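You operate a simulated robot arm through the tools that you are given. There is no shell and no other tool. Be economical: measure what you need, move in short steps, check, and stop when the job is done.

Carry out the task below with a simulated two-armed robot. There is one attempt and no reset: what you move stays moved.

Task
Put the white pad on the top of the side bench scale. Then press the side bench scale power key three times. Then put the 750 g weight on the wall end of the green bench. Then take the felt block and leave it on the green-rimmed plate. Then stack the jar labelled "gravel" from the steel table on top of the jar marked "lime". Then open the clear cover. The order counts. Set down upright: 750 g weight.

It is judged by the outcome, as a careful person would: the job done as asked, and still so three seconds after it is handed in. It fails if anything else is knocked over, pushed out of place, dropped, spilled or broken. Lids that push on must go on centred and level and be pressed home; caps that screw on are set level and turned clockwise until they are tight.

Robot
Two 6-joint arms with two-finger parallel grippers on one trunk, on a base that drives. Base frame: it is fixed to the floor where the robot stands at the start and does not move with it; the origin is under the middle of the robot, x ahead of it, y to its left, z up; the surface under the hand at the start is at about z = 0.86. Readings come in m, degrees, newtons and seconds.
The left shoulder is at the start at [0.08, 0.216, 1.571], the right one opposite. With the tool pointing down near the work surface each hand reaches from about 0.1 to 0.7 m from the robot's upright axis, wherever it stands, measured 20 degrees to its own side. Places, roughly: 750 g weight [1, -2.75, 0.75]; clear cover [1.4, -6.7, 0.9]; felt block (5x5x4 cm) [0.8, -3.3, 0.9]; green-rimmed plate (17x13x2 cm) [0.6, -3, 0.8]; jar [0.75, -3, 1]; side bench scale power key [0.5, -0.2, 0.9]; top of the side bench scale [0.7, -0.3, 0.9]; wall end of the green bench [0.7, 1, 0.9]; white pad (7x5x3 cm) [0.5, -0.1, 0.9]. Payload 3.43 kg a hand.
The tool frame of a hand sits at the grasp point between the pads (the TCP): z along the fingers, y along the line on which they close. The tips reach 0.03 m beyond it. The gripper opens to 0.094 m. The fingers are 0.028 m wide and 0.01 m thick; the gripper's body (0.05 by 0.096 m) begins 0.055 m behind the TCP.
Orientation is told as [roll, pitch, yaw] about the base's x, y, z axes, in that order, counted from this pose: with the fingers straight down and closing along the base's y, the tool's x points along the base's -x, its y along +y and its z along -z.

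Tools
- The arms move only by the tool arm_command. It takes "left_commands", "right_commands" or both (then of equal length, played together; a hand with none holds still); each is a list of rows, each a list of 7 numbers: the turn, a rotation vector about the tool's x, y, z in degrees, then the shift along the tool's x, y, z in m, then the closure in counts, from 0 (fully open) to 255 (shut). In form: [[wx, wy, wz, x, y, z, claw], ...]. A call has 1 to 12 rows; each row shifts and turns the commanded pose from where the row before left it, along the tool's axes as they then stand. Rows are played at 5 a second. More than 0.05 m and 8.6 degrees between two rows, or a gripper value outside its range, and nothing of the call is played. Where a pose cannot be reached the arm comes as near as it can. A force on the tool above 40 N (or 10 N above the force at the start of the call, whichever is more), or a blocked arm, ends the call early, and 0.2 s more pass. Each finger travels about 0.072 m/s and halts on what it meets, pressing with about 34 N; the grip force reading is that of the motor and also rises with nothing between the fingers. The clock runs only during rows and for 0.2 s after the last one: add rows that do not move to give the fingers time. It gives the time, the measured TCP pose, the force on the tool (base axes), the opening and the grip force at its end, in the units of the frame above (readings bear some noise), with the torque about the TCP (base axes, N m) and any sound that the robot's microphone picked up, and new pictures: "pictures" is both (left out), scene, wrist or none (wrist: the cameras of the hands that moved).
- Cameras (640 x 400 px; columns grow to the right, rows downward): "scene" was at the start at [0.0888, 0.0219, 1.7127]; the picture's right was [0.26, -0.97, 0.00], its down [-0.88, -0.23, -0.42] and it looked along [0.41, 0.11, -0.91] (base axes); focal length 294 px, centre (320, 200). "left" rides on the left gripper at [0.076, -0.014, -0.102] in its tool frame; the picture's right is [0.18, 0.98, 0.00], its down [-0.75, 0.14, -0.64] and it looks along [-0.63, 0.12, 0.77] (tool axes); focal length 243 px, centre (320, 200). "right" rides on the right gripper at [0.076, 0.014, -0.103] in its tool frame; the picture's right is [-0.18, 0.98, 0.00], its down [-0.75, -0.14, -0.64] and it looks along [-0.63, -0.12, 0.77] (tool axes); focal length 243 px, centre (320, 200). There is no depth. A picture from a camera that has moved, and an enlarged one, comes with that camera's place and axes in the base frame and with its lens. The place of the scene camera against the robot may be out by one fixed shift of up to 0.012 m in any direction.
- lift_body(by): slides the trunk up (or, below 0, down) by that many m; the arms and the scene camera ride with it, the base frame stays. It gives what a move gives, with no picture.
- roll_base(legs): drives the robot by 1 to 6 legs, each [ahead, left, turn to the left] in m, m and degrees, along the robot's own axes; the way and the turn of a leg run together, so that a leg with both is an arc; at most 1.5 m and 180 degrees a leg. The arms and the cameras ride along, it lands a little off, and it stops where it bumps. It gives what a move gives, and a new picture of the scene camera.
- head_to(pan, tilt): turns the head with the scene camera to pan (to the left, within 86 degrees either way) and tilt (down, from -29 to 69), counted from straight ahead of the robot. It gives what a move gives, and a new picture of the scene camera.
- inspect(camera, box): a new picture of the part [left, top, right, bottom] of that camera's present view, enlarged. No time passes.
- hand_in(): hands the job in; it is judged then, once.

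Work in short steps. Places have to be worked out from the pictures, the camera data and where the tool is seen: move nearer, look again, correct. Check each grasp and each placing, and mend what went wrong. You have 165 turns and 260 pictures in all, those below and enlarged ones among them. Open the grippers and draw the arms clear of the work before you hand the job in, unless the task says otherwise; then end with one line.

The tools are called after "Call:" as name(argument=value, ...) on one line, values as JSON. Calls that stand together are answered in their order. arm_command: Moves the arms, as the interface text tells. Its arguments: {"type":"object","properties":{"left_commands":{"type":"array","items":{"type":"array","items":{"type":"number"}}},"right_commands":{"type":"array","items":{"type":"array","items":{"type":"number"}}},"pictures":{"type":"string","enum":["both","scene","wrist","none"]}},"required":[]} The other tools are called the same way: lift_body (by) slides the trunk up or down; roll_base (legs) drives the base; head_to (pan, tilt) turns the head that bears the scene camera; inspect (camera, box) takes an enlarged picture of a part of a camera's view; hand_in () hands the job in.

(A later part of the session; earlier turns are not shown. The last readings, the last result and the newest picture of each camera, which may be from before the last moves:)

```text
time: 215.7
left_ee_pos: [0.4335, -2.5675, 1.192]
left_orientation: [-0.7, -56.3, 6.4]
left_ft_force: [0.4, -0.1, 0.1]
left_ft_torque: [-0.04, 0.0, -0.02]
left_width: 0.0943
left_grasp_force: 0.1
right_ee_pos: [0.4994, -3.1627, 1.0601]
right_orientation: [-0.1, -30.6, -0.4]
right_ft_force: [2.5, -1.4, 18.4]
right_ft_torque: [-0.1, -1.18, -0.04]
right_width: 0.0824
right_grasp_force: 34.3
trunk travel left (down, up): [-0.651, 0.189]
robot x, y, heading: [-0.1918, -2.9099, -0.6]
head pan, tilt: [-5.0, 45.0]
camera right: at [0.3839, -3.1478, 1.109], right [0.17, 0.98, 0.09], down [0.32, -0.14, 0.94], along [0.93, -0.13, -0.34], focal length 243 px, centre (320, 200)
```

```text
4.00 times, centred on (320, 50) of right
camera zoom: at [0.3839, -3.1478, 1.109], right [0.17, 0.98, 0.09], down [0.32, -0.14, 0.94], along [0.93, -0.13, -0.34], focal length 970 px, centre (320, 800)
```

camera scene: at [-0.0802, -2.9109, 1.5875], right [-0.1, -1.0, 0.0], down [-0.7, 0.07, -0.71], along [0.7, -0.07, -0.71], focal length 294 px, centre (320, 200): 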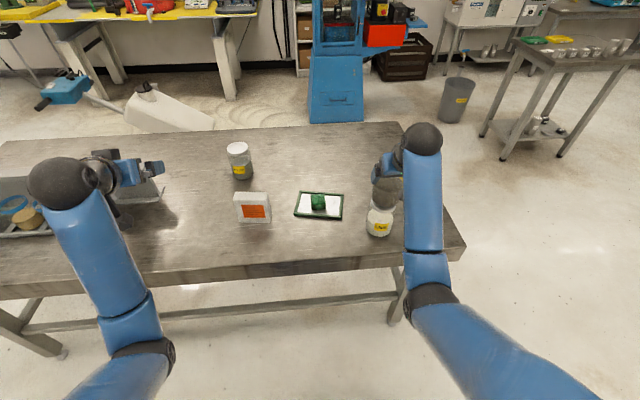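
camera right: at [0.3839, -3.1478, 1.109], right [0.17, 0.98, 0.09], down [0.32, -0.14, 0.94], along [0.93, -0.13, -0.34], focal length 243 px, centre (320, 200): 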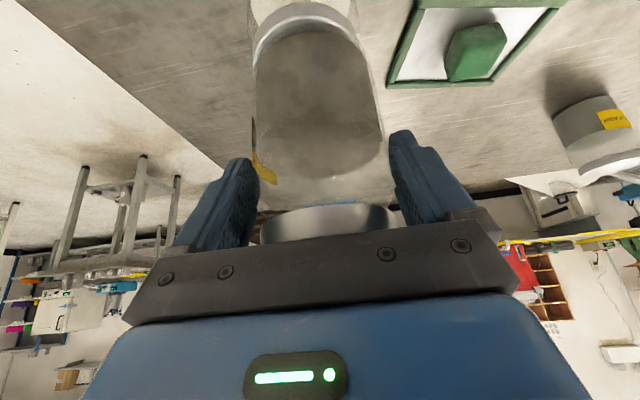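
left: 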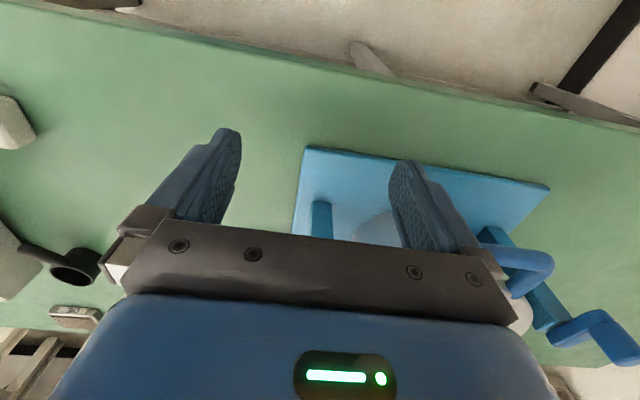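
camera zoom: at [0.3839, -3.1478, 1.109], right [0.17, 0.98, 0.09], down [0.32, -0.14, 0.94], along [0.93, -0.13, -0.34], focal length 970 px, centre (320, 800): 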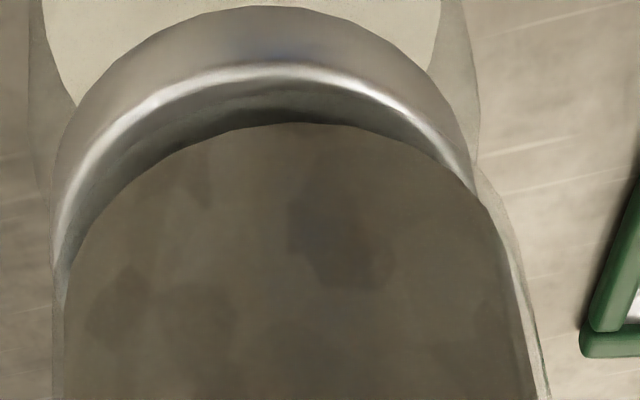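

The jars look concentric, and the load is dropping. I ease a little more and open slowly.

Call:
arm_command(right_commands=[[0, 0, 0, -0.001, 0, -0.0017, 180], [0, 0, 0, -0.001, 0, -0.0017, 180], [0, 0, 0, 0, 0, 0, 180]], pictures="wrist")

```text
time: 216.5
left_ee_pos: [0.434, -2.5674, 1.1914]
left_orientation: [-0.7, -56.2, 6.5]
left_ft_force: [-0.6, 0.3, 0.5]
left_ft_torque: [0.0, 0.0, -0.01]
left_width: 0.0938
left_grasp_force: 0.0
right_ee_pos: [0.4997, -3.1623, 1.0602]
right_orientation: [-0.1, -30.1, -0.4]
right_ft_force: [-1.3, 1.5, 1.2]
right_ft_torque: [0.14, -0.1, 0.05]
right_width: 0.0825
right_grasp_force: 34.2
trunk travel left (down, up): [-0.651, 0.189]
robot x, y, heading: [-0.1943, -2.9063, -0.4]
head pan, tilt: [-5.0, 45.0]
camera right: at [0.3853, -3.1481, 1.1102], right [0.17, 0.98, 0.09], down [0.33, -0.14, 0.93], along [0.93, -0.13, -0.35], focal length 243 px, centre (320, 200)
```

right: 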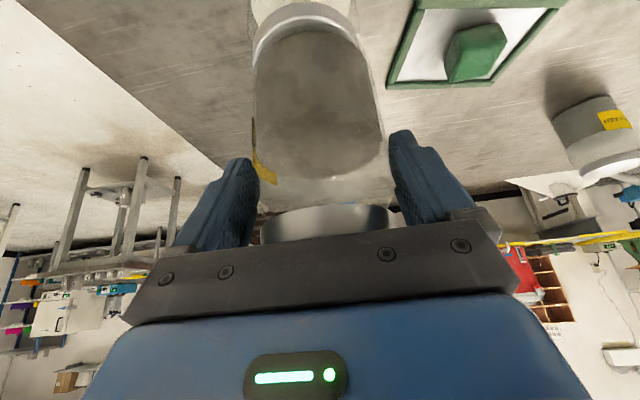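

The load is now about 1 N and the jar is supported. I open and withdraw back along the fingers.

Call:
arm_command(right_commands=[[0, 0, 0, 0, 0, 0, 140], [0, 0, 0, 0, 0, 0, 60], [0, 0, 0, 0, 0, 0, 0], [0, 0, 0, 0, 0, 0, 0], [0, 0, 0, 0, 0, 0, 0]], pictures="wrist")

```text
time: 217.7
left_ee_pos: [0.4353, -2.568, 1.1901]
left_orientation: [-0.6, -56.2, 6.3]
left_ft_force: [0.6, -0.5, 0.7]
left_ft_torque: [-0.02, -0.01, 0.01]
left_width: 0.0943
left_grasp_force: 0.1
right_ee_pos: [0.5031, -3.1648, 1.062]
right_orientation: [-0.1, -30.4, -0.3]
right_ft_force: [-0.1, -0.1, 0.4]
right_ft_torque: [-0.01, -0.02, 0.03]
right_width: 0.094
right_grasp_force: 0.1
trunk travel left (down, up): [-0.651, 0.189]
robot x, y, heading: [-0.1903, -2.9087, -0.9]
head pan, tilt: [-5.0, 45.0]
camera right: at [0.3865, -3.1486, 1.1113], right [0.17, 0.98, 0.09], down [0.33, -0.14, 0.93], along [0.93, -0.13, -0.34], focal length 243 px, centre (320, 200)
```

right: 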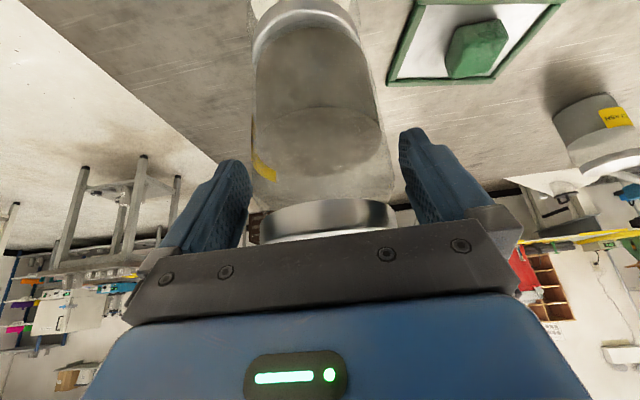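

The jar stands free. I withdraw.

Call:
arm_command(right_commands=[[0, 0, 0, 0, 0, -0.02, 0], [0, 0, 0, 0, 0, -0.03, 0], [0, 0, 0, 0, 0, -0.04, 0], [0, 0, 0, 0, 0, -0.04, 0], [0, 0, 0, 0, 0, 0, 0]], pictures="both")

```text
time: 218.9
left_ee_pos: [0.435, -2.5681, 1.1911]
left_orientation: [-0.6, -56.3, 6.3]
left_ft_force: [0.9, -1.0, 0.7]
left_ft_torque: [-0.02, 0.01, 0.0]
left_width: 0.0943
left_grasp_force: 0.0
right_ee_pos: [0.4706, -3.1642, 1.1434]
right_orientation: [-0.1, -30.4, -0.4]
right_ft_force: [0.3, -0.1, 0.2]
right_ft_torque: [0.02, 0.0, 0.01]
right_width: 0.094
right_grasp_force: 0.1
right hand out of reach, approached as far as the arm can: row 3, 4
trunk travel left (down, up): [-0.651, 0.189]
robot x, y, heading: [-0.1916, -2.9104, -0.6]
head pan, tilt: [-5.0, 45.0]
camera scene: at [-0.0812, -2.9109, 1.5876], right [-0.1, -1.0, 0.0], down [-0.7, 0.07, -0.71], along [0.7, -0.07, -0.71], focal length 294 px, centre (320, 200)
camera right: at [0.355, -3.1497, 1.1914], right [0.17, 0.98, 0.09], down [0.32, -0.14, 0.94], along [0.93, -0.13, -0.34], focal length 243 px, centre (320, 200)
```

scene: 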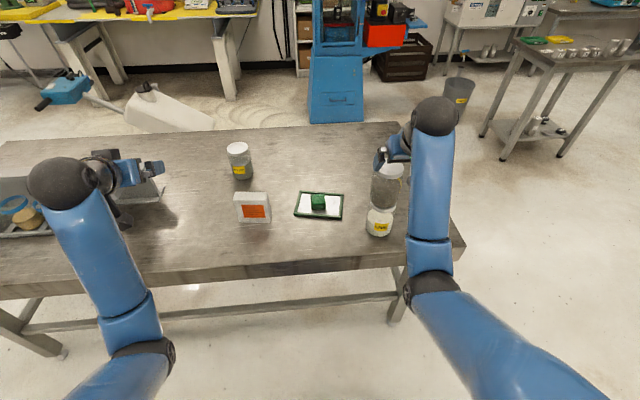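
right: 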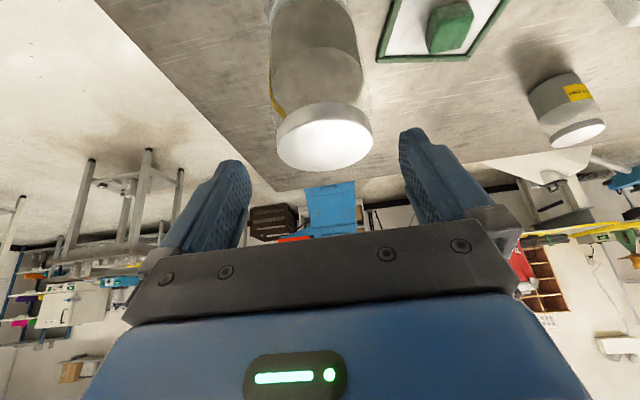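

The jars are stacked. I back the base away so the hand clears them, then check the stack.

Call:
roll_base(legs=[[-0.2, 0, 0.6]])

Call:
inspect(camera="scene", box=[280, 120, 440, 240])

```text
time: 220.5
left_ee_pos: [0.235, -2.5601, 1.1887]
left_orientation: [-0.6, -55.9, 7.0]
left_ft_force: [-0.1, -0.3, -0.7]
left_ft_torque: [0.05, 0.04, 0.01]
left_width: 0.0939
left_grasp_force: 0.0
right_ee_pos: [0.2778, -3.1566, 1.1397]
right_orientation: [-0.1, -30.3, 0.2]
right_ft_force: [0.5, 0.5, -0.2]
right_ft_torque: [0.04, 0.02, 0.06]
right_width: 0.0942
right_grasp_force: 0.0
trunk travel left (down, up): [-0.651, 0.189]
robot x, y, heading: [-0.3913, -2.9081, 0.1]
head pan, tilt: [-5.0, 45.0]
camera scene: at [-0.2755, -2.9088, 1.5872], right [-0.09, -1.0, 0.0], down [-0.71, 0.06, -0.7], along [0.7, -0.06, -0.71], focal length 294 px, centre (320, 200)
```

scene: 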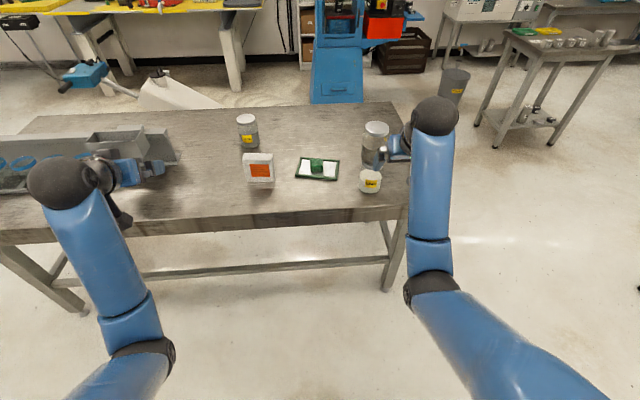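

```text
3.33 times, centred on (360, 180) of scene
camera zoom: at [-0.2755, -2.9088, 1.5872], right [-0.09, -1.0, 0.0], down [-0.71, 0.06, -0.7], along [0.7, -0.06, -0.71], focal length 980 px, centre (187, 267)
```

zoom: 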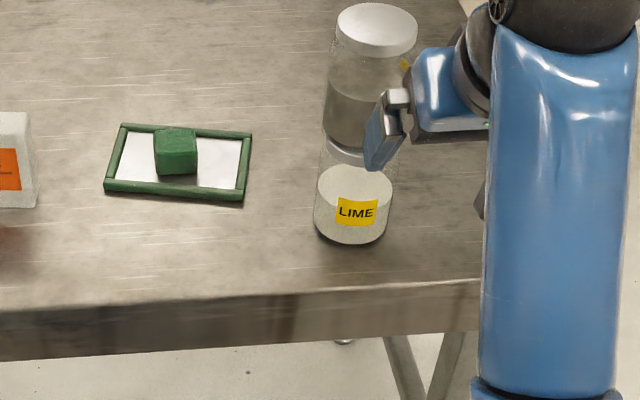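

The stack stands square, and the felt block is on the plate. I raise the trunk back and drive towards the clear cover at the south bench.

Call:
lift_body(by=0.15)

Call:
roll_base(legs=[[0, -1.45, 0], [1.5, 0, 0], [0, 0, -90]])

Call:
head_to(pan=0, tilt=30)

```text
time: 222.2
left_ee_pos: [0.2334, -2.5605, 1.3413]
left_orientation: [-0.7, -56.0, 7.0]
left_ft_force: [-0.5, 0.3, 0.4]
left_ft_torque: [0.02, -0.02, -0.01]
left_width: 0.0939
left_grasp_force: 0.1
right_ee_pos: [0.2745, -3.1568, 1.2928]
right_orientation: [-0.1, -30.5, 0.1]
right_ft_force: [0.2, -0.3, -0.8]
right_ft_torque: [0.01, -0.02, -0.01]
right_width: 0.094
right_grasp_force: 0.1
trunk travel left (down, up): [-0.801, 0.039]
robot x, y, heading: [-0.3925, -2.9053, 0.0]
head pan, tilt: [-5.0, 45.0]
```

```text
time: 240.4
left_ee_pos: [1.4789, -4.9867, 1.3408]
left_orientation: [-0.7, -56.2, -82.0]
left_ft_force: [0.1, 0.2, 0.2]
left_ft_torque: [-0.03, 0.0, -0.01]
left_width: 0.0939
left_grasp_force: 0.0
right_ee_pos: [0.8835, -5.0386, 1.2912]
right_orientation: [-0.1, -30.5, -88.8]
right_ft_force: [-0.4, 0.6, -0.5]
right_ft_torque: [0.01, 0.02, -0.01]
right_width: 0.0939
right_grasp_force: 0.1
trunk travel left (down, up): [-0.801, 0.039]
robot x, y, heading: [1.1185, -4.3678, -88.9]
head pan, tilt: [-5.0, 45.0]
camera scene: at [1.1158, -4.4735, 1.7377], right [-1.0, 0.07, 0.0], down [0.05, 0.71, -0.71], along [-0.05, -0.71, -0.71], focal length 294 px, centre (320, 200)
```

scene: 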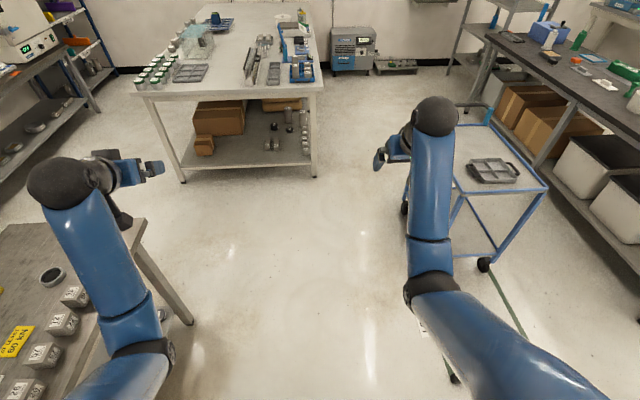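

```text
time: 241.2
left_ee_pos: [1.4785, -4.9868, 1.341]
left_orientation: [-0.7, -56.0, -82.0]
left_ft_force: [0.9, 0.1, 0.3]
left_ft_torque: [0.01, -0.02, 0.02]
left_width: 0.0941
left_grasp_force: 0.1
right_ee_pos: [0.8837, -5.0376, 1.2935]
right_orientation: [0.0, -30.3, -88.8]
right_ft_force: [-0.2, -0.7, -0.1]
right_ft_torque: [0.0, -0.01, -0.01]
right_width: 0.0939
right_grasp_force: 0.1
trunk travel left (down, up): [-0.801, 0.039]
robot x, y, heading: [1.1186, -4.3682, -89.0]
head pan, tilt: [0.0, 30.0]
camera scene: at [1.1225, -4.4827, 1.7602], right [-1.0, -0.02, 0.0], down [-0.01, 0.5, -0.87], along [0.02, -0.87, -0.5], focal length 294 px, centre (320, 200)
```

scene: 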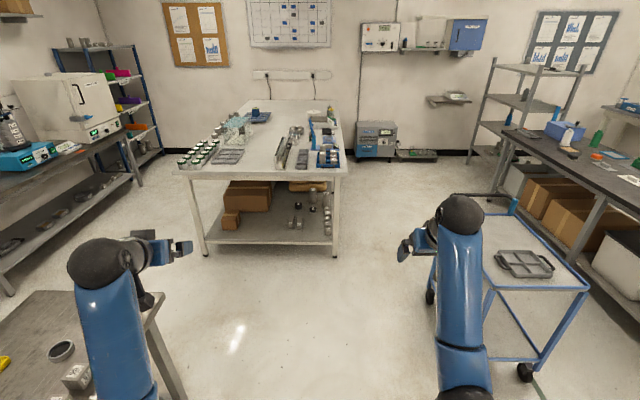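

Call:
inspect(camera="scene", box=[170, 85, 350, 197])

```text
3.56 times, centred on (260, 141) of scene
camera zoom: at [1.1225, -4.4827, 1.7602], right [-1.0, -0.02, 0.0], down [-0.01, 0.5, -0.87], along [0.02, -0.87, -0.5], focal length 1045 px, centre (533, 410)
```

zoom: 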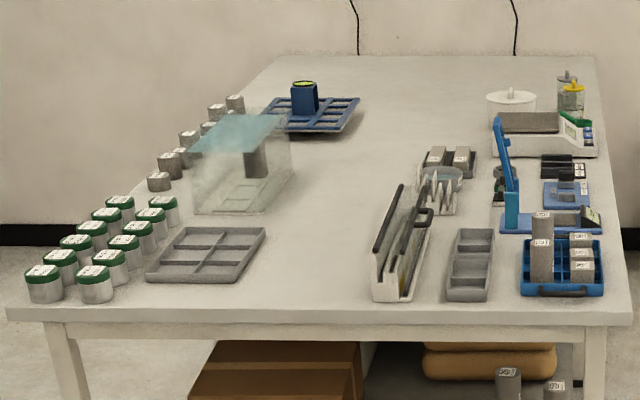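

The stated place (1.4, -6.7) matches the long narrow instrument near the front middle of the bench, at about (1.48, -6.74). I drive nearer to look at it properly.

Call:
roll_base(legs=[[0.9, 0, -1], [0.45, 0.3, 0]])

Call:
head_to(pan=0, tilt=50)

```text
time: 248.7
left_ee_pos: [1.7841, -6.3499, 1.3428]
left_orientation: [-0.5, -56.3, -83.0]
left_ft_force: [-0.5, -0.1, 0.5]
left_ft_torque: [0.0, 0.04, 0.01]
left_width: 0.0938
left_grasp_force: 0.0
right_ee_pos: [1.1882, -6.3931, 1.2927]
right_orientation: [0.0, -30.6, -89.8]
right_ft_force: [0.1, 0.7, 0.0]
right_ft_torque: [-0.01, -0.05, 0.03]
right_width: 0.0942
right_grasp_force: 0.2
trunk travel left (down, up): [-0.801, 0.039]
robot x, y, heading: [1.4371, -5.7255, -89.6]
head pan, tilt: [0.0, 30.0]
camera scene: at [1.4351, -5.8407, 1.7605], right [-1.0, 0.0, 0.0], down [0.0, 0.5, -0.87], along [0.0, -0.87, -0.5], focal length 294 px, centre (320, 200)
```

scene: 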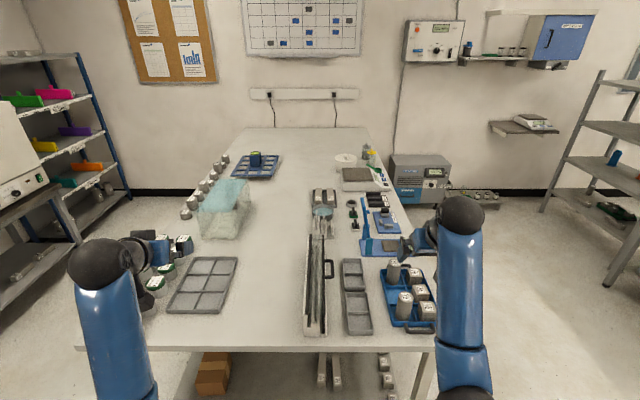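

```text
time: 249.5
left_ee_pos: [1.786, -6.3526, 1.3408]
left_orientation: [-0.5, -56.1, -83.0]
left_ft_force: [0.1, 0.0, -0.3]
left_ft_torque: [0.01, 0.01, 0.03]
left_width: 0.094
left_grasp_force: 0.0
right_ee_pos: [1.1905, -6.3958, 1.2914]
right_orientation: [-0.1, -30.4, -89.7]
right_ft_force: [0.2, 0.0, 0.3]
right_ft_torque: [0.01, 0.0, 0.0]
right_width: 0.0939
right_grasp_force: 0.0
trunk travel left (down, up): [-0.801, 0.039]
robot x, y, heading: [1.433, -5.7261, -89.6]
head pan, tilt: [0.0, 50.0]
camera scene: at [1.4369, -5.8301, 1.7308], right [-1.0, 0.0, 0.0], down [0.0, 0.77, -0.64], along [0.0, -0.64, -0.77], focal length 294 px, centre (320, 200)
```

scene: 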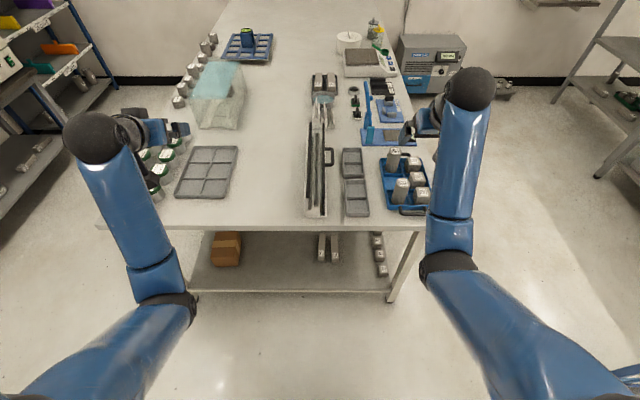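

Call:
inspect(camera="scene", box=[270, 60, 400, 225])

Call:
inspect(camera="scene", box=[160, 40, 270, 150])

```text
2.42 times, centred on (335, 142) of scene
camera zoom: at [1.4369, -5.8301, 1.7308], right [-1.0, 0.0, 0.0], down [0.0, 0.77, -0.64], along [0.0, -0.64, -0.77], focal length 713 px, centre (284, 339)
```

zoom: 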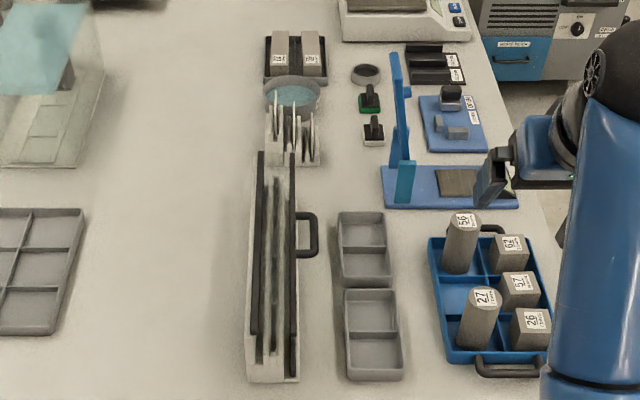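

```text
3.64 times, centred on (215, 95) of scene
camera zoom: at [1.4369, -5.8301, 1.7308], right [-1.0, 0.0, 0.0], down [0.0, 0.77, -0.64], along [0.0, -0.64, -0.77], focal length 1069 px, centre (702, 582)
```

zoom: 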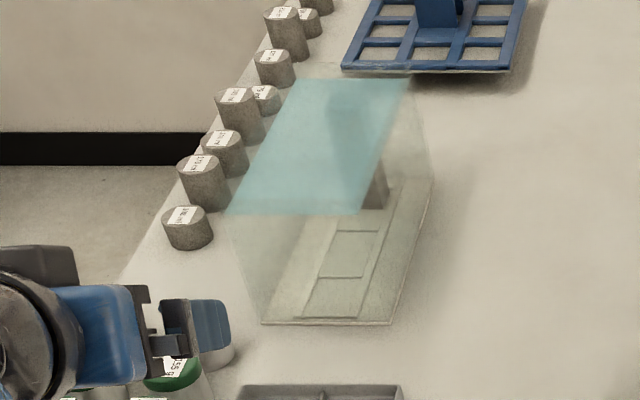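

Candidate (a) is a long narrow box with a clear cover and a black side handle at about (1.39, -6.75), which matches the stated place. I move up to the bench and view it with the right wrist camera.

Call:
roll_base(legs=[[0.28, 0.15, -0.4]])

Call:
arm_command(right_commands=[[0, 8, 0, 0.02, 0, 0, 0], [0, 8, 0, 0.02, 0, 0, 0], [0, 0, 0, 0.03, 0, 0.0, 0], [0, 0, 0, 0.0, 0, 0.0, 0]], pictures="both")

```text
time: 251.6
left_ee_pos: [1.9297, -6.6269, 1.3423]
left_orientation: [-0.5, -56.3, -83.4]
left_ft_force: [-1.3, -0.4, -0.7]
left_ft_torque: [-0.01, 0.0, -0.03]
left_width: 0.0937
left_grasp_force: 0.1
right_ee_pos: [1.3321, -6.6656, 1.2946]
right_orientation: [0.1, -30.6, -90.2]
right_ft_force: [-0.2, 0.4, 0.9]
right_ft_torque: [-0.03, -0.03, 0.0]
right_width: 0.094
right_grasp_force: 0.1
trunk travel left (down, up): [-0.801, 0.039]
robot x, y, heading: [1.5861, -6.0026, -90.2]
head pan, tilt: [0.0, 50.0]
camera scene: at [1.5834, -6.1008, 1.7311], right [-1.0, 0.0, 0.0], down [0.0, 0.76, -0.64], along [0.0, -0.64, -0.76], focal length 294 px, centre (320, 200)
```

scene: 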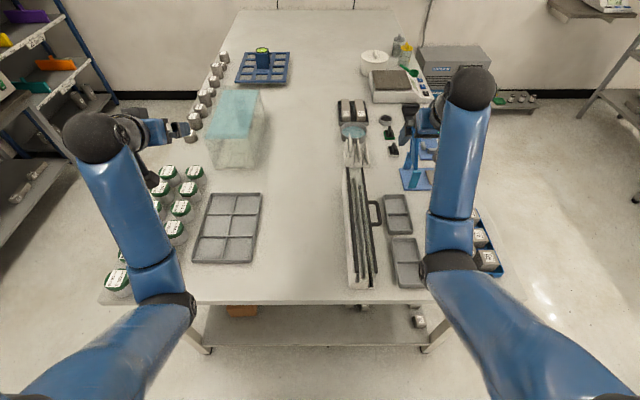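

```text
time: 252.6
left_ee_pos: [1.9312, -6.6293, 1.3416]
left_orientation: [-0.7, -56.2, -83.3]
left_ft_force: [-0.2, -0.2, 0.3]
left_ft_torque: [0.01, 0.01, 0.01]
left_width: 0.094
left_grasp_force: 0.2
right_ee_pos: [1.3301, -6.6759, 1.2062]
right_orientation: [-0.1, -14.7, -90.0]
right_ft_force: [-0.2, -0.3, -0.3]
right_ft_torque: [-0.02, -0.02, 0.01]
right_width: 0.0941
right_grasp_force: 0.1
right hand out of reach, approached as far as the arm can: row 1, 2, 3
trunk travel left (down, up): [-0.801, 0.039]
robot x, y, heading: [1.5869, -6.0057, -90.1]
head pan, tilt: [0.0, 50.0]
camera scene: at [1.5859, -6.104, 1.7308], right [-1.0, 0.0, 0.0], down [0.0, 0.77, -0.64], along [0.0, -0.64, -0.77], focal length 294 px, centre (320, 200)
camera right: at [1.3466, -6.5756, 1.2855], right [0.98, -0.18, 0.04], down [-0.14, -0.57, 0.81], along [-0.12, -0.8, -0.58], focal length 243 px, centre (320, 200)
```

scene: 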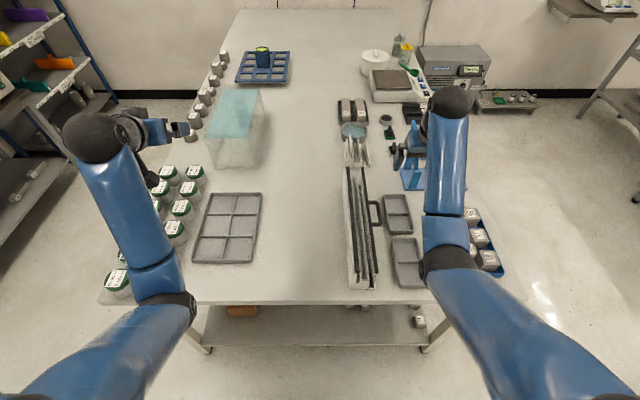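
right: 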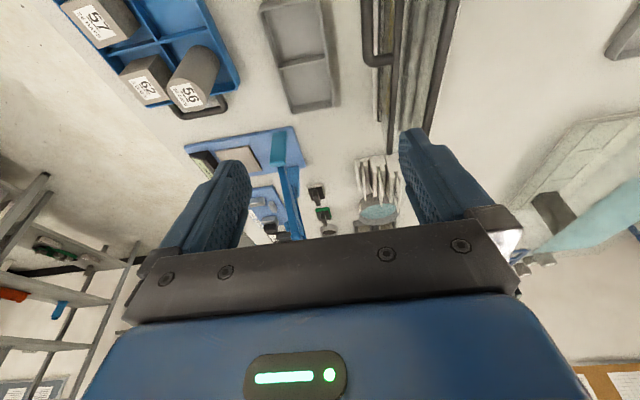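

Call:
inspect(camera="scene", box=[320, 150, 420, 300])

Call:
inspect(camera="right", box=[330, 0, 500, 170])

```text
2.67 times, centred on (370, 225) of scene
camera zoom: at [1.5859, -6.104, 1.7308], right [-1.0, 0.0, 0.0], down [0.0, 0.77, -0.64], along [0.0, -0.64, -0.77], focal length 784 px, centre (187, 133)
```

zoom: 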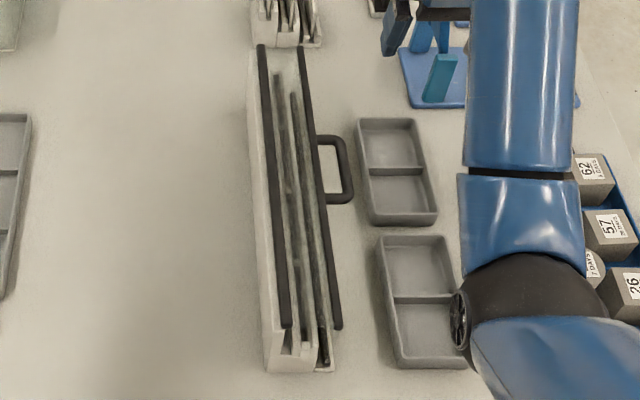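

```text
2.35 times, centred on (415, 85) of right
camera zoom: at [1.3466, -6.5756, 1.2855], right [0.98, -0.18, 0.04], down [-0.14, -0.57, 0.81], along [-0.12, -0.8, -0.58], focal length 571 px, centre (96, 471)
```

zoom: 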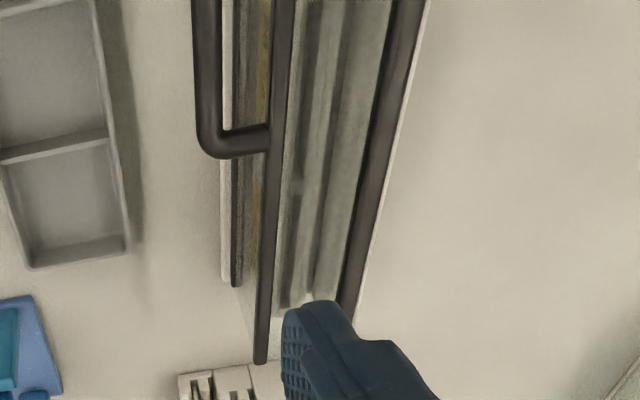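

The lid is clear, with black edge bars: its hinge is on the +x side (x≈1.485), and a U handle on the -x side sits at about (1.39, -6.69, 0.96). The lid must swing up towards +x, which suits the left hand rolling over. I shift the base right and a little nearer.

Call:
roll_base(legs=[[0.03, -0.3, 0]])

Call:
arm_command(left_commands=[[0, 8, 0, 0.01, 0, 0, 0], [0, 8, 0, 0.02, 0, 0, 0], [0, 8, 0, 0.02, 0, 0, 0], [0, 8, 0, 0.02, 0, 0, 0], [0, 8, 0, 0.02, 0, 0, 0], [0, 8, 0, 0.02, 0, 0.01, 0], [0, 8, 7, 0, 0, 0.02, 0], [0, 0, 0, 0, 0, 0.03, 0], [0, 0, 0, 0, -0.03, 0.03, 0], [0, 0, 0, 0, -0.03, 0.02, 0], [0, 0, 0, 0, 0, 0, 0]], pictures="both")

```text
time: 254.7
left_ee_pos: [1.6252, -6.6584, 1.3391]
left_orientation: [-0.9, -56.2, -83.3]
left_ft_force: [0.1, -0.5, -0.9]
left_ft_torque: [-0.03, 0.03, 0.03]
left_width: 0.0939
left_grasp_force: 0.0
right_ee_pos: [1.0243, -6.7043, 1.2065]
right_orientation: [-0.2, -14.6, -90.0]
right_ft_force: [-0.3, -1.0, 0.8]
right_ft_torque: [-0.01, 0.0, -0.02]
right_width: 0.0941
right_grasp_force: 0.1
trunk travel left (down, up): [-0.801, 0.039]
robot x, y, heading: [1.2768, -6.0331, -90.6]
head pan, tilt: [0.0, 50.0]
camera scene: at [1.2818, -6.1329, 1.7308], right [-1.0, 0.01, 0.0], down [0.0, 0.77, -0.64], along [-0.01, -0.64, -0.77], focal length 294 px, centre (320, 200)
```

scene: 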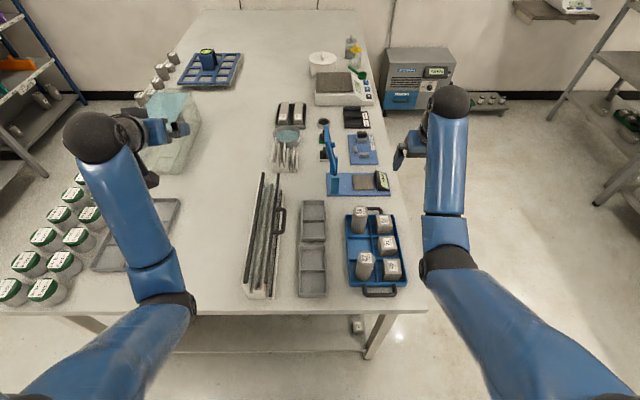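

```text
refused: row 7 steps farther than a row can; nothing moved
```

Row 7 turned too far, so I split it. I also enlarge the lid for a second sighting.

Call:
arm_command(left_commands=[[0, 8, 0, 0.01, 0, 0, 0], [0, 8, 0, 0.02, 0, 0, 0], [0, 8, 0, 0.02, 0, 0, 0], [0, 8, 0, 0.02, 0, 0, 0], [0, 8, 0, 0.02, 0, 0, 0], [0, 8, 0, 0.02, 0, 0.01, 0], [0, 8, 0, 0, 0, 0.02, 0], [0, 0, 7, 0, 0, 0.03, 0], [0, 0, 0, 0, -0.03, 0.03, 0], [0, 0, 0, 0, -0.03, 0.02, 0], [0, 0, 0, 0, 0, 0, 0]], pictures="both")

Call:
inspect(camera="scene", box=[220, 150, 340, 310])

```text
time: 257.1
left_ee_pos: [1.5763, -6.679, 1.0535]
left_orientation: [-0.3, -0.3, -91.0]
left_ft_force: [-0.1, -0.4, 0.4]
left_ft_torque: [-0.01, 0.01, -0.03]
left_width: 0.0939
left_grasp_force: 0.2
left hand out of reach, approached as far as the arm can: row 3, 4, 5, 6, 7
right_ee_pos: [1.0223, -6.7034, 1.2057]
right_orientation: [-0.2, -14.6, -90.3]
right_ft_force: [0.1, -0.1, 0.6]
right_ft_torque: [0.04, 0.01, 0.0]
right_width: 0.0941
right_grasp_force: 0.1
trunk travel left (down, up): [-0.801, 0.039]
robot x, y, heading: [1.277, -6.0307, -90.5]
head pan, tilt: [0.0, 50.0]
camera scene: at [1.278, -6.1337, 1.7307], right [-1.0, 0.01, 0.0], down [0.0, 0.77, -0.64], along [0.0, -0.64, -0.77], focal length 294 px, centre (320, 200)
camera left: at [1.5641, -6.6034, 1.1579], right [0.99, 0.17, -0.01], down [0.13, -0.75, 0.64], along [0.1, -0.64, -0.77], focal length 243 px, centre (320, 200)
```

scene: 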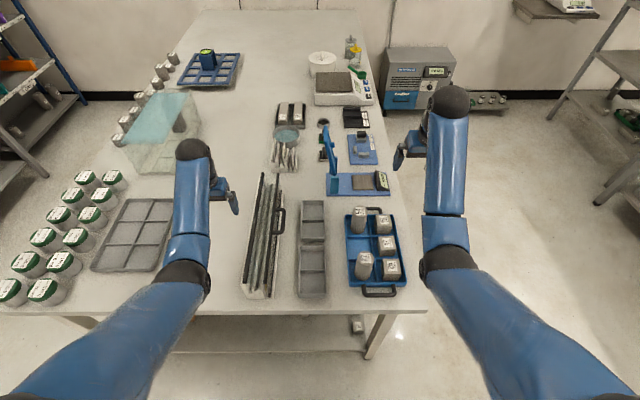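
left: 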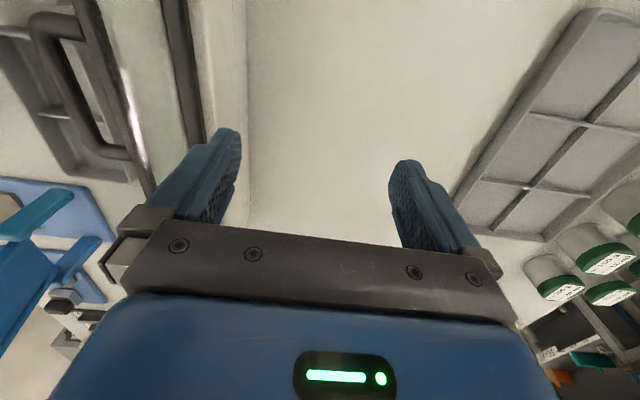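

```text
2.50 times, centred on (280, 230) of scene
camera zoom: at [1.278, -6.1337, 1.7307], right [-1.0, 0.01, 0.0], down [0.0, 0.77, -0.64], along [0.0, -0.64, -0.77], focal length 735 px, centre (420, 125)
```

zoom: 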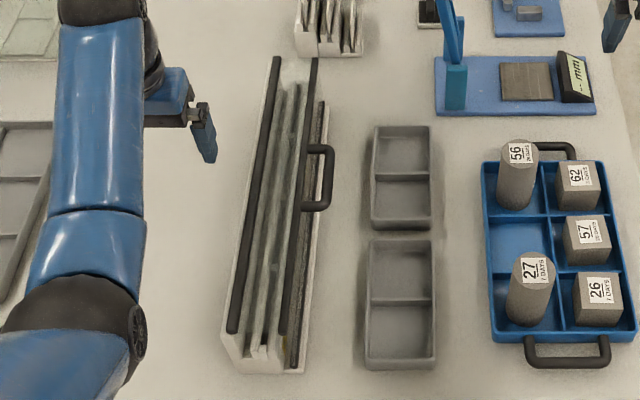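

Sightings from both cameras put the handle bar at x≈1.388, z≈0.966, y from -6.655 to -6.742, with the hinge at x≈1.483. The slot between handle and lid is about 19 mm, so I set a half-open grip and hover the left hand over the bar, inner finger above the slot.

Call:
arm_command(left_commands=[[0, 0, -1, -0.004, -0.04, 0, 119], [0, 0, 0, -0.004, -0.04, 0, 119], [0, 0, 0, -0.004, -0.04, 0, 119], [0, 0, 0, -0.004, -0.04, 0, 119], [0, 0, 0, -0.002, -0.04, 0, 119], [0, 0, 0, 0, 0, 0.02, 119], [0, 0, 0, 0, 0, 0, 119]], pictures="wrist")

```text
time: 258.7
left_ee_pos: [1.3771, -6.6964, 1.037]
left_orientation: [-0.4, -0.2, -89.9]
left_ft_force: [0.5, 0.5, 0.3]
left_ft_torque: [-0.05, 0.0, -0.01]
left_width: 0.0501
left_grasp_force: 0.1
right_ee_pos: [1.0221, -6.7037, 1.2069]
right_orientation: [0.0, -14.5, -90.1]
right_ft_force: [0.3, 0.3, -0.5]
right_ft_torque: [0.0, 0.0, -0.04]
right_width: 0.0939
right_grasp_force: 0.1
trunk travel left (down, up): [-0.801, 0.039]
robot x, y, heading: [1.2761, -6.0317, -90.4]
head pan, tilt: [0.0, 50.0]
camera left: at [1.3632, -6.6205, 1.1404], right [0.98, 0.19, -0.01], down [0.15, -0.75, 0.64], along [0.11, -0.63, -0.77], focal length 243 px, centre (320, 200)
```

left: 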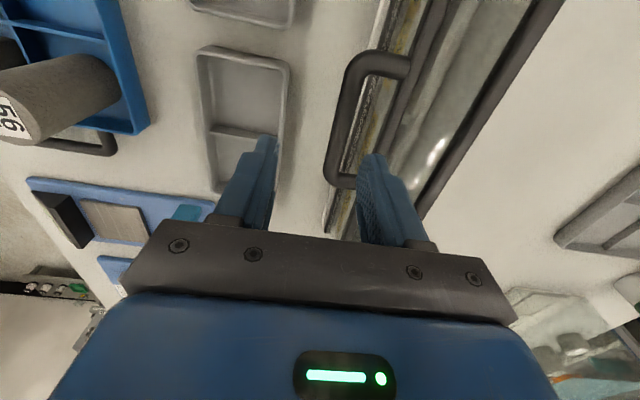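

The wrist view confirms it: bar at x≈1.391, lid edge at ≈1.427, and the inner finger is over the middle of the slot. I descend into it.

Call:
arm_command(left_commands=[[0, 0, 0, 0.003, 0.002, 0.02, 119], [0, 0, 0, 0, 0, 0.02, 119], [0, 0, 0, 0, 0, 0.015, 119], [0, 0, 0, 0, 0, 0.01, 119], [0, 0, 0, 0, 0, 0, 119]], pictures="wrist")

```text
time: 259.9
left_ee_pos: [1.3772, -6.6936, 0.9714]
left_orientation: [-0.3, -0.2, -89.9]
left_ft_force: [0.1, -0.1, -0.1]
left_ft_torque: [0.0, -0.03, -0.02]
left_width: 0.0502
left_grasp_force: 0.0
right_ee_pos: [1.0217, -6.7027, 1.2062]
right_orientation: [-0.1, -14.5, -90.2]
right_ft_force: [-0.9, 0.2, -0.8]
right_ft_torque: [0.06, -0.01, -0.02]
right_width: 0.094
right_grasp_force: 0.1
trunk travel left (down, up): [-0.801, 0.039]
robot x, y, heading: [1.2782, -6.0315, -90.3]
head pan, tilt: [0.0, 50.0]
camera left: at [1.3633, -6.6186, 1.0747], right [0.98, 0.19, -0.01], down [0.15, -0.75, 0.64], along [0.11, -0.63, -0.77], focal length 243 px, centre (320, 200)
```

left: 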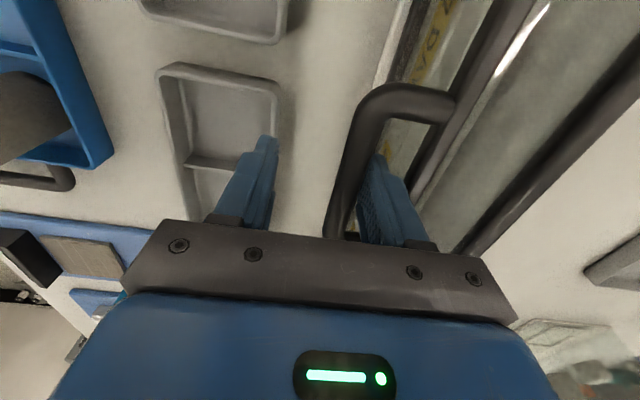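

The inner finger is inside the loop without contact. I close while centring the TCP on the bar.

Call:
arm_command(left_commands=[[0, 0, 0, 0, 0.004, 0, 146], [0, 0, 0, 0, 0.004, 0, 174], [0, 0, 0, 0, 0.004, 0, 201], [0, 0, 0, 0, 0, 0, 225], [0, 0, 0, 0, 0, 0, 255], [0, 0, 0, 0, 0, 0, 255]], pictures="wrist")

```text
time: 261.3
left_ee_pos: [1.3899, -6.6942, 0.9706]
left_orientation: [-0.3, -0.2, -89.8]
left_ft_force: [0.8, 0.1, 1.8]
left_ft_torque: [0.21, 0.04, 0.95]
left_width: 0.0182
left_grasp_force: 45.2
right_ee_pos: [1.0218, -6.7033, 1.2057]
right_orientation: [-0.1, -14.5, -90.2]
right_ft_force: [-0.2, 0.2, 0.9]
right_ft_torque: [-0.01, -0.03, 0.01]
right_width: 0.0939
right_grasp_force: 0.0
trunk travel left (down, up): [-0.801, 0.039]
robot x, y, heading: [1.2756, -6.0355, -90.2]
head pan, tilt: [0.0, 50.0]
camera left: at [1.3749, -6.6185, 1.0741], right [0.98, 0.19, -0.01], down [0.15, -0.75, 0.64], along [0.11, -0.63, -0.77], focal length 243 px, centre (320, 200)
```

left: 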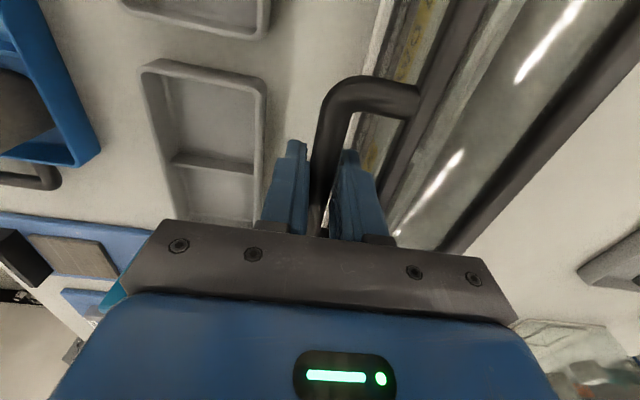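

The bar is gripped. I start the swing about the hinge: 8° of roll per row with the matching rise, three rows first.

Call:
arm_command(left_commands=[[4, 0, 0, 0, 0, -0.0066, 255], [8, 0, 0, 0, 0, -0.0133, 255], [8, 0, 0, 0, 0, -0.0133, 255], [0, 0, 0, 0, 0, 0, 255]], pictures="both")

```text
time: 262.0
left_ee_pos: [1.3955, -6.6945, 0.9834]
left_orientation: [-14.7, 0.7, -89.6]
left_ft_force: [3.8, -14.6, -22.2]
left_ft_torque: [-1.05, -0.15, 0.91]
left_width: 0.0134
left_grasp_force: 45.0
right_ee_pos: [1.0228, -6.7093, 1.2027]
right_orientation: [-0.1, -14.3, -90.2]
right_ft_force: [0.5, -0.8, -0.1]
right_ft_torque: [-0.02, 0.03, -0.06]
right_width: 0.0938
right_grasp_force: 0.0
trunk travel left (down, up): [-0.801, 0.039]
robot x, y, heading: [1.278, -6.0348, -90.6]
head pan, tilt: [0.0, 50.0]
stopped in row 3 (left hand): the force on the tool passed its limit at 43 N (the readings are from after the stop); the commanded pose is now the measured one
camera scene: at [1.2784, -6.1417, 1.7302], right [-1.0, 0.0, 0.0], down [0.0, 0.77, -0.64], along [0.0, -0.64, -0.77], focal length 294 px, centre (320, 200)
camera left: at [1.4069, -6.6203, 1.0891], right [0.95, 0.19, -0.25], down [0.3, -0.76, 0.58], along [-0.08, -0.62, -0.78], focal length 243 px, centre (320, 200)
```

scene: 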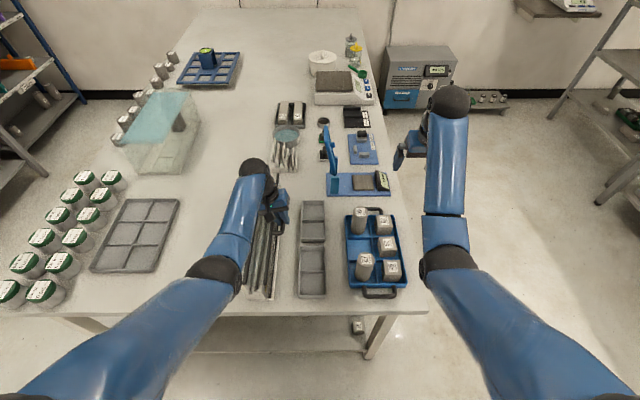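
left: 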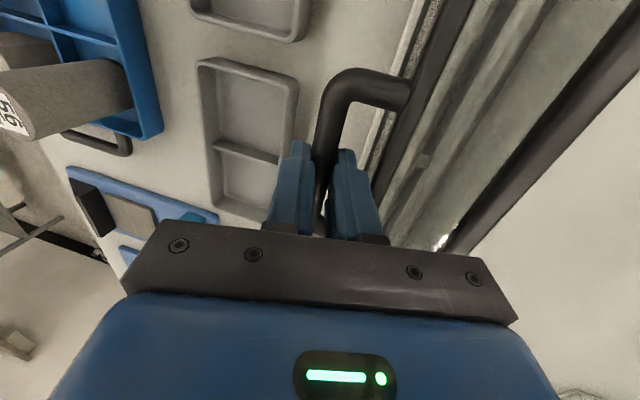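

Call:
inspect(camera="scene", box=[220, 150, 340, 310])

Call:
inspect(camera="left", box=[260, 0, 560, 260])

```text
2.50 times, centred on (280, 230) of scene
camera zoom: at [1.2784, -6.1417, 1.7302], right [-1.0, 0.0, 0.0], down [0.0, 0.77, -0.64], along [0.0, -0.64, -0.77], focal length 735 px, centre (420, 125)
```

zoom: 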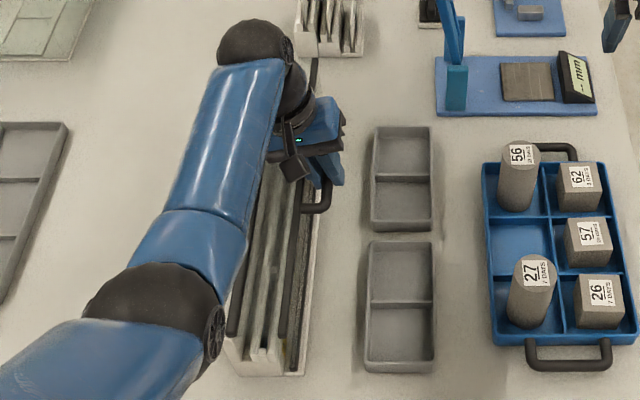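

```text
1.54 times, centred on (410, 130) of left
camera zoom: at [1.4069, -6.6203, 1.0891], right [0.95, 0.19, -0.25], down [0.3, -0.76, 0.58], along [-0.08, -0.62, -0.78], focal length 373 px, centre (182, 308)
```

zoom: 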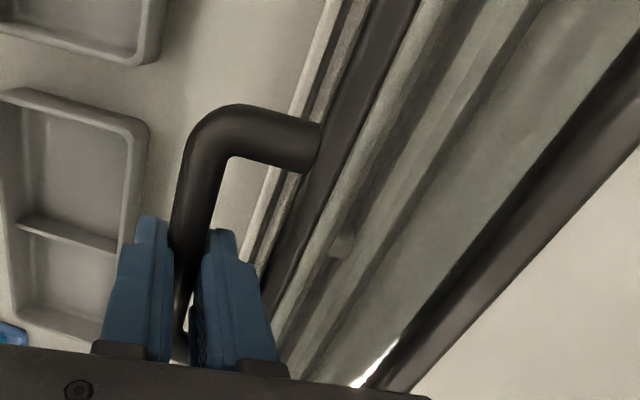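

The handle itself seems not to have moved: the pads slipped on the bar while the lid resisted at about 20 N. I test a slow straight pull upward to learn how it moves.

Call:
arm_command(left_commands=[[0, 0, 0, 0, -0.0005, -0.002, 255], [0, 0, 0, 0, -0.0005, -0.002, 255], [0, 0, 0, 0, -0.0005, -0.002, 255], [0, 0, 0, 0, 0, 0, 255]], pictures="wrist")

Call:
inspect(camera="left", box=[260, 0, 560, 260])

```text
time: 262.7
left_ee_pos: [1.396, -6.6942, 0.9845]
left_orientation: [-14.6, 1.0, -89.4]
left_ft_force: [1.9, -20.3, -25.2]
left_ft_torque: [-1.08, -0.18, 0.56]
left_width: 0.0139
left_grasp_force: 45.2
right_ee_pos: [1.0216, -6.7114, 1.202]
right_orientation: [-0.1, -14.4, -90.2]
right_ft_force: [0.1, 0.0, 0.2]
right_ft_torque: [-0.02, -0.02, -0.04]
right_width: 0.094
right_grasp_force: 0.0
trunk travel left (down, up): [-0.801, 0.039]
robot x, y, heading: [1.2826, -6.0345, -90.3]
head pan, tilt: [0.0, 50.0]
stopped in row 3 (left hand): the force on the tool passed its limit at 40 N (the readings are from after the stop); the commanded pose is now the measured one
camera left: at [1.4069, -6.6202, 1.0907], right [0.95, 0.2, -0.24], down [0.31, -0.76, 0.57], along [-0.07, -0.62, -0.78], focal length 243 px, centre (320, 200)
```

left: 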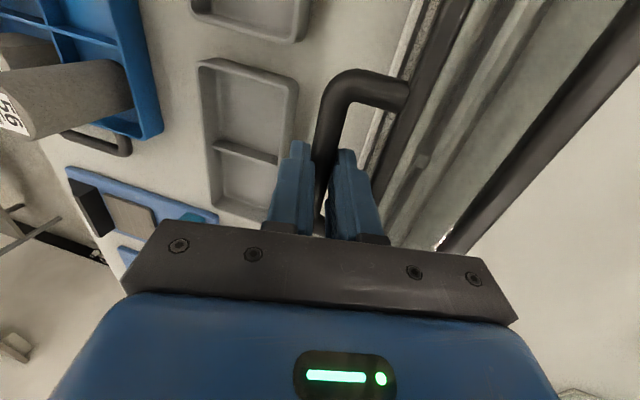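

```text
1.54 times, centred on (410, 130) of left
camera zoom: at [1.4069, -6.6202, 1.0907], right [0.95, 0.2, -0.24], down [0.31, -0.76, 0.57], along [-0.07, -0.62, -0.78], focal length 373 px, centre (182, 308)
```

zoom: 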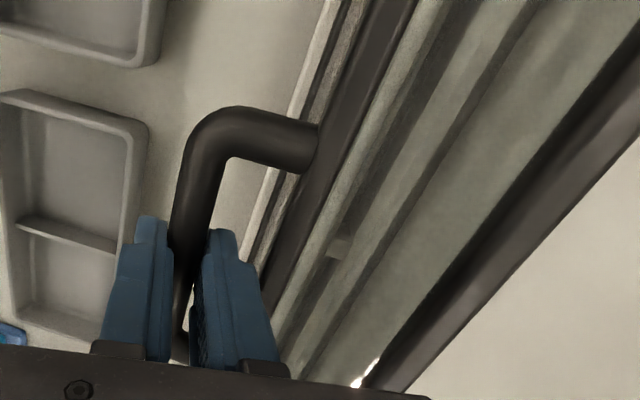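

The resistance is stiff. I relax the grip for a moment to zero the forces and see whether the lid stays where it is.

Call:
arm_command(left_commands=[[0, 0, 0, 0, 0, 0, 200], [0, 0, 0, 0, 0, 0, 185], [0, 0, 0, 0, 0, 0, 185], [0, 0, 0, 0, 0, 0, 185]], pictures="wrist")

Call:
inspect(camera="left", box=[260, 0, 560, 260])

```text
time: 263.7
left_ee_pos: [1.3963, -6.6879, 0.9916]
left_orientation: [-14.8, 0.8, -89.7]
left_ft_force: [1.1, 0.2, 1.1]
left_ft_torque: [0.02, 0.01, 0.0]
left_width: 0.0258
left_grasp_force: 0.2
right_ee_pos: [1.0214, -6.7036, 1.207]
right_orientation: [0.0, -14.8, -90.1]
right_ft_force: [-0.2, -0.1, -0.5]
right_ft_torque: [-0.02, -0.03, 0.02]
right_width: 0.0942
right_grasp_force: 0.1
trunk travel left (down, up): [-0.801, 0.039]
robot x, y, heading: [1.2796, -6.027, -90.2]
head pan, tilt: [0.0, 50.0]
camera left: at [1.4064, -6.613, 1.0963], right [0.95, 0.19, -0.25], down [0.3, -0.76, 0.57], along [-0.08, -0.62, -0.78], focal length 243 px, centre (320, 200)
```

left: 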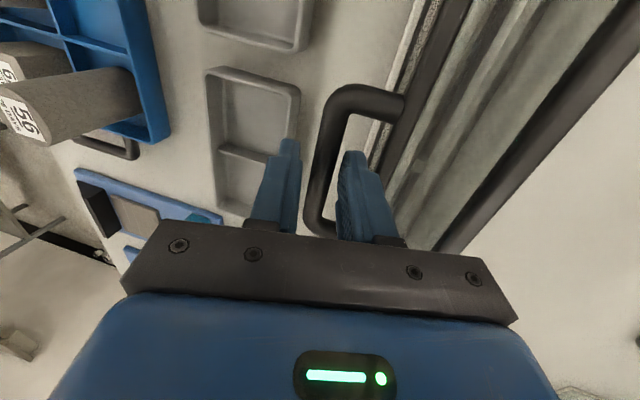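

```text
1.54 times, centred on (410, 130) of left
camera zoom: at [1.4064, -6.613, 1.0963], right [0.95, 0.19, -0.25], down [0.3, -0.76, 0.57], along [-0.08, -0.62, -0.78], focal length 373 px, centre (182, 308)
```

zoom: 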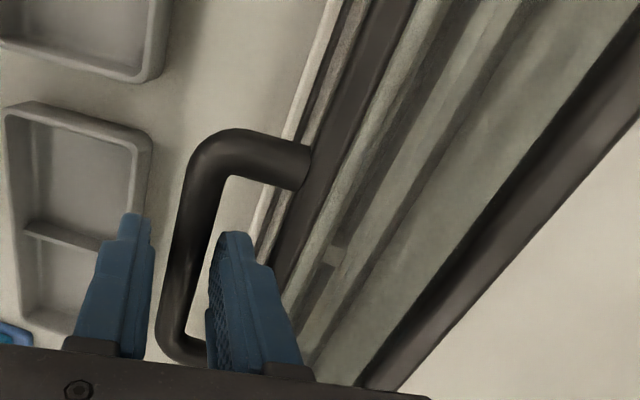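

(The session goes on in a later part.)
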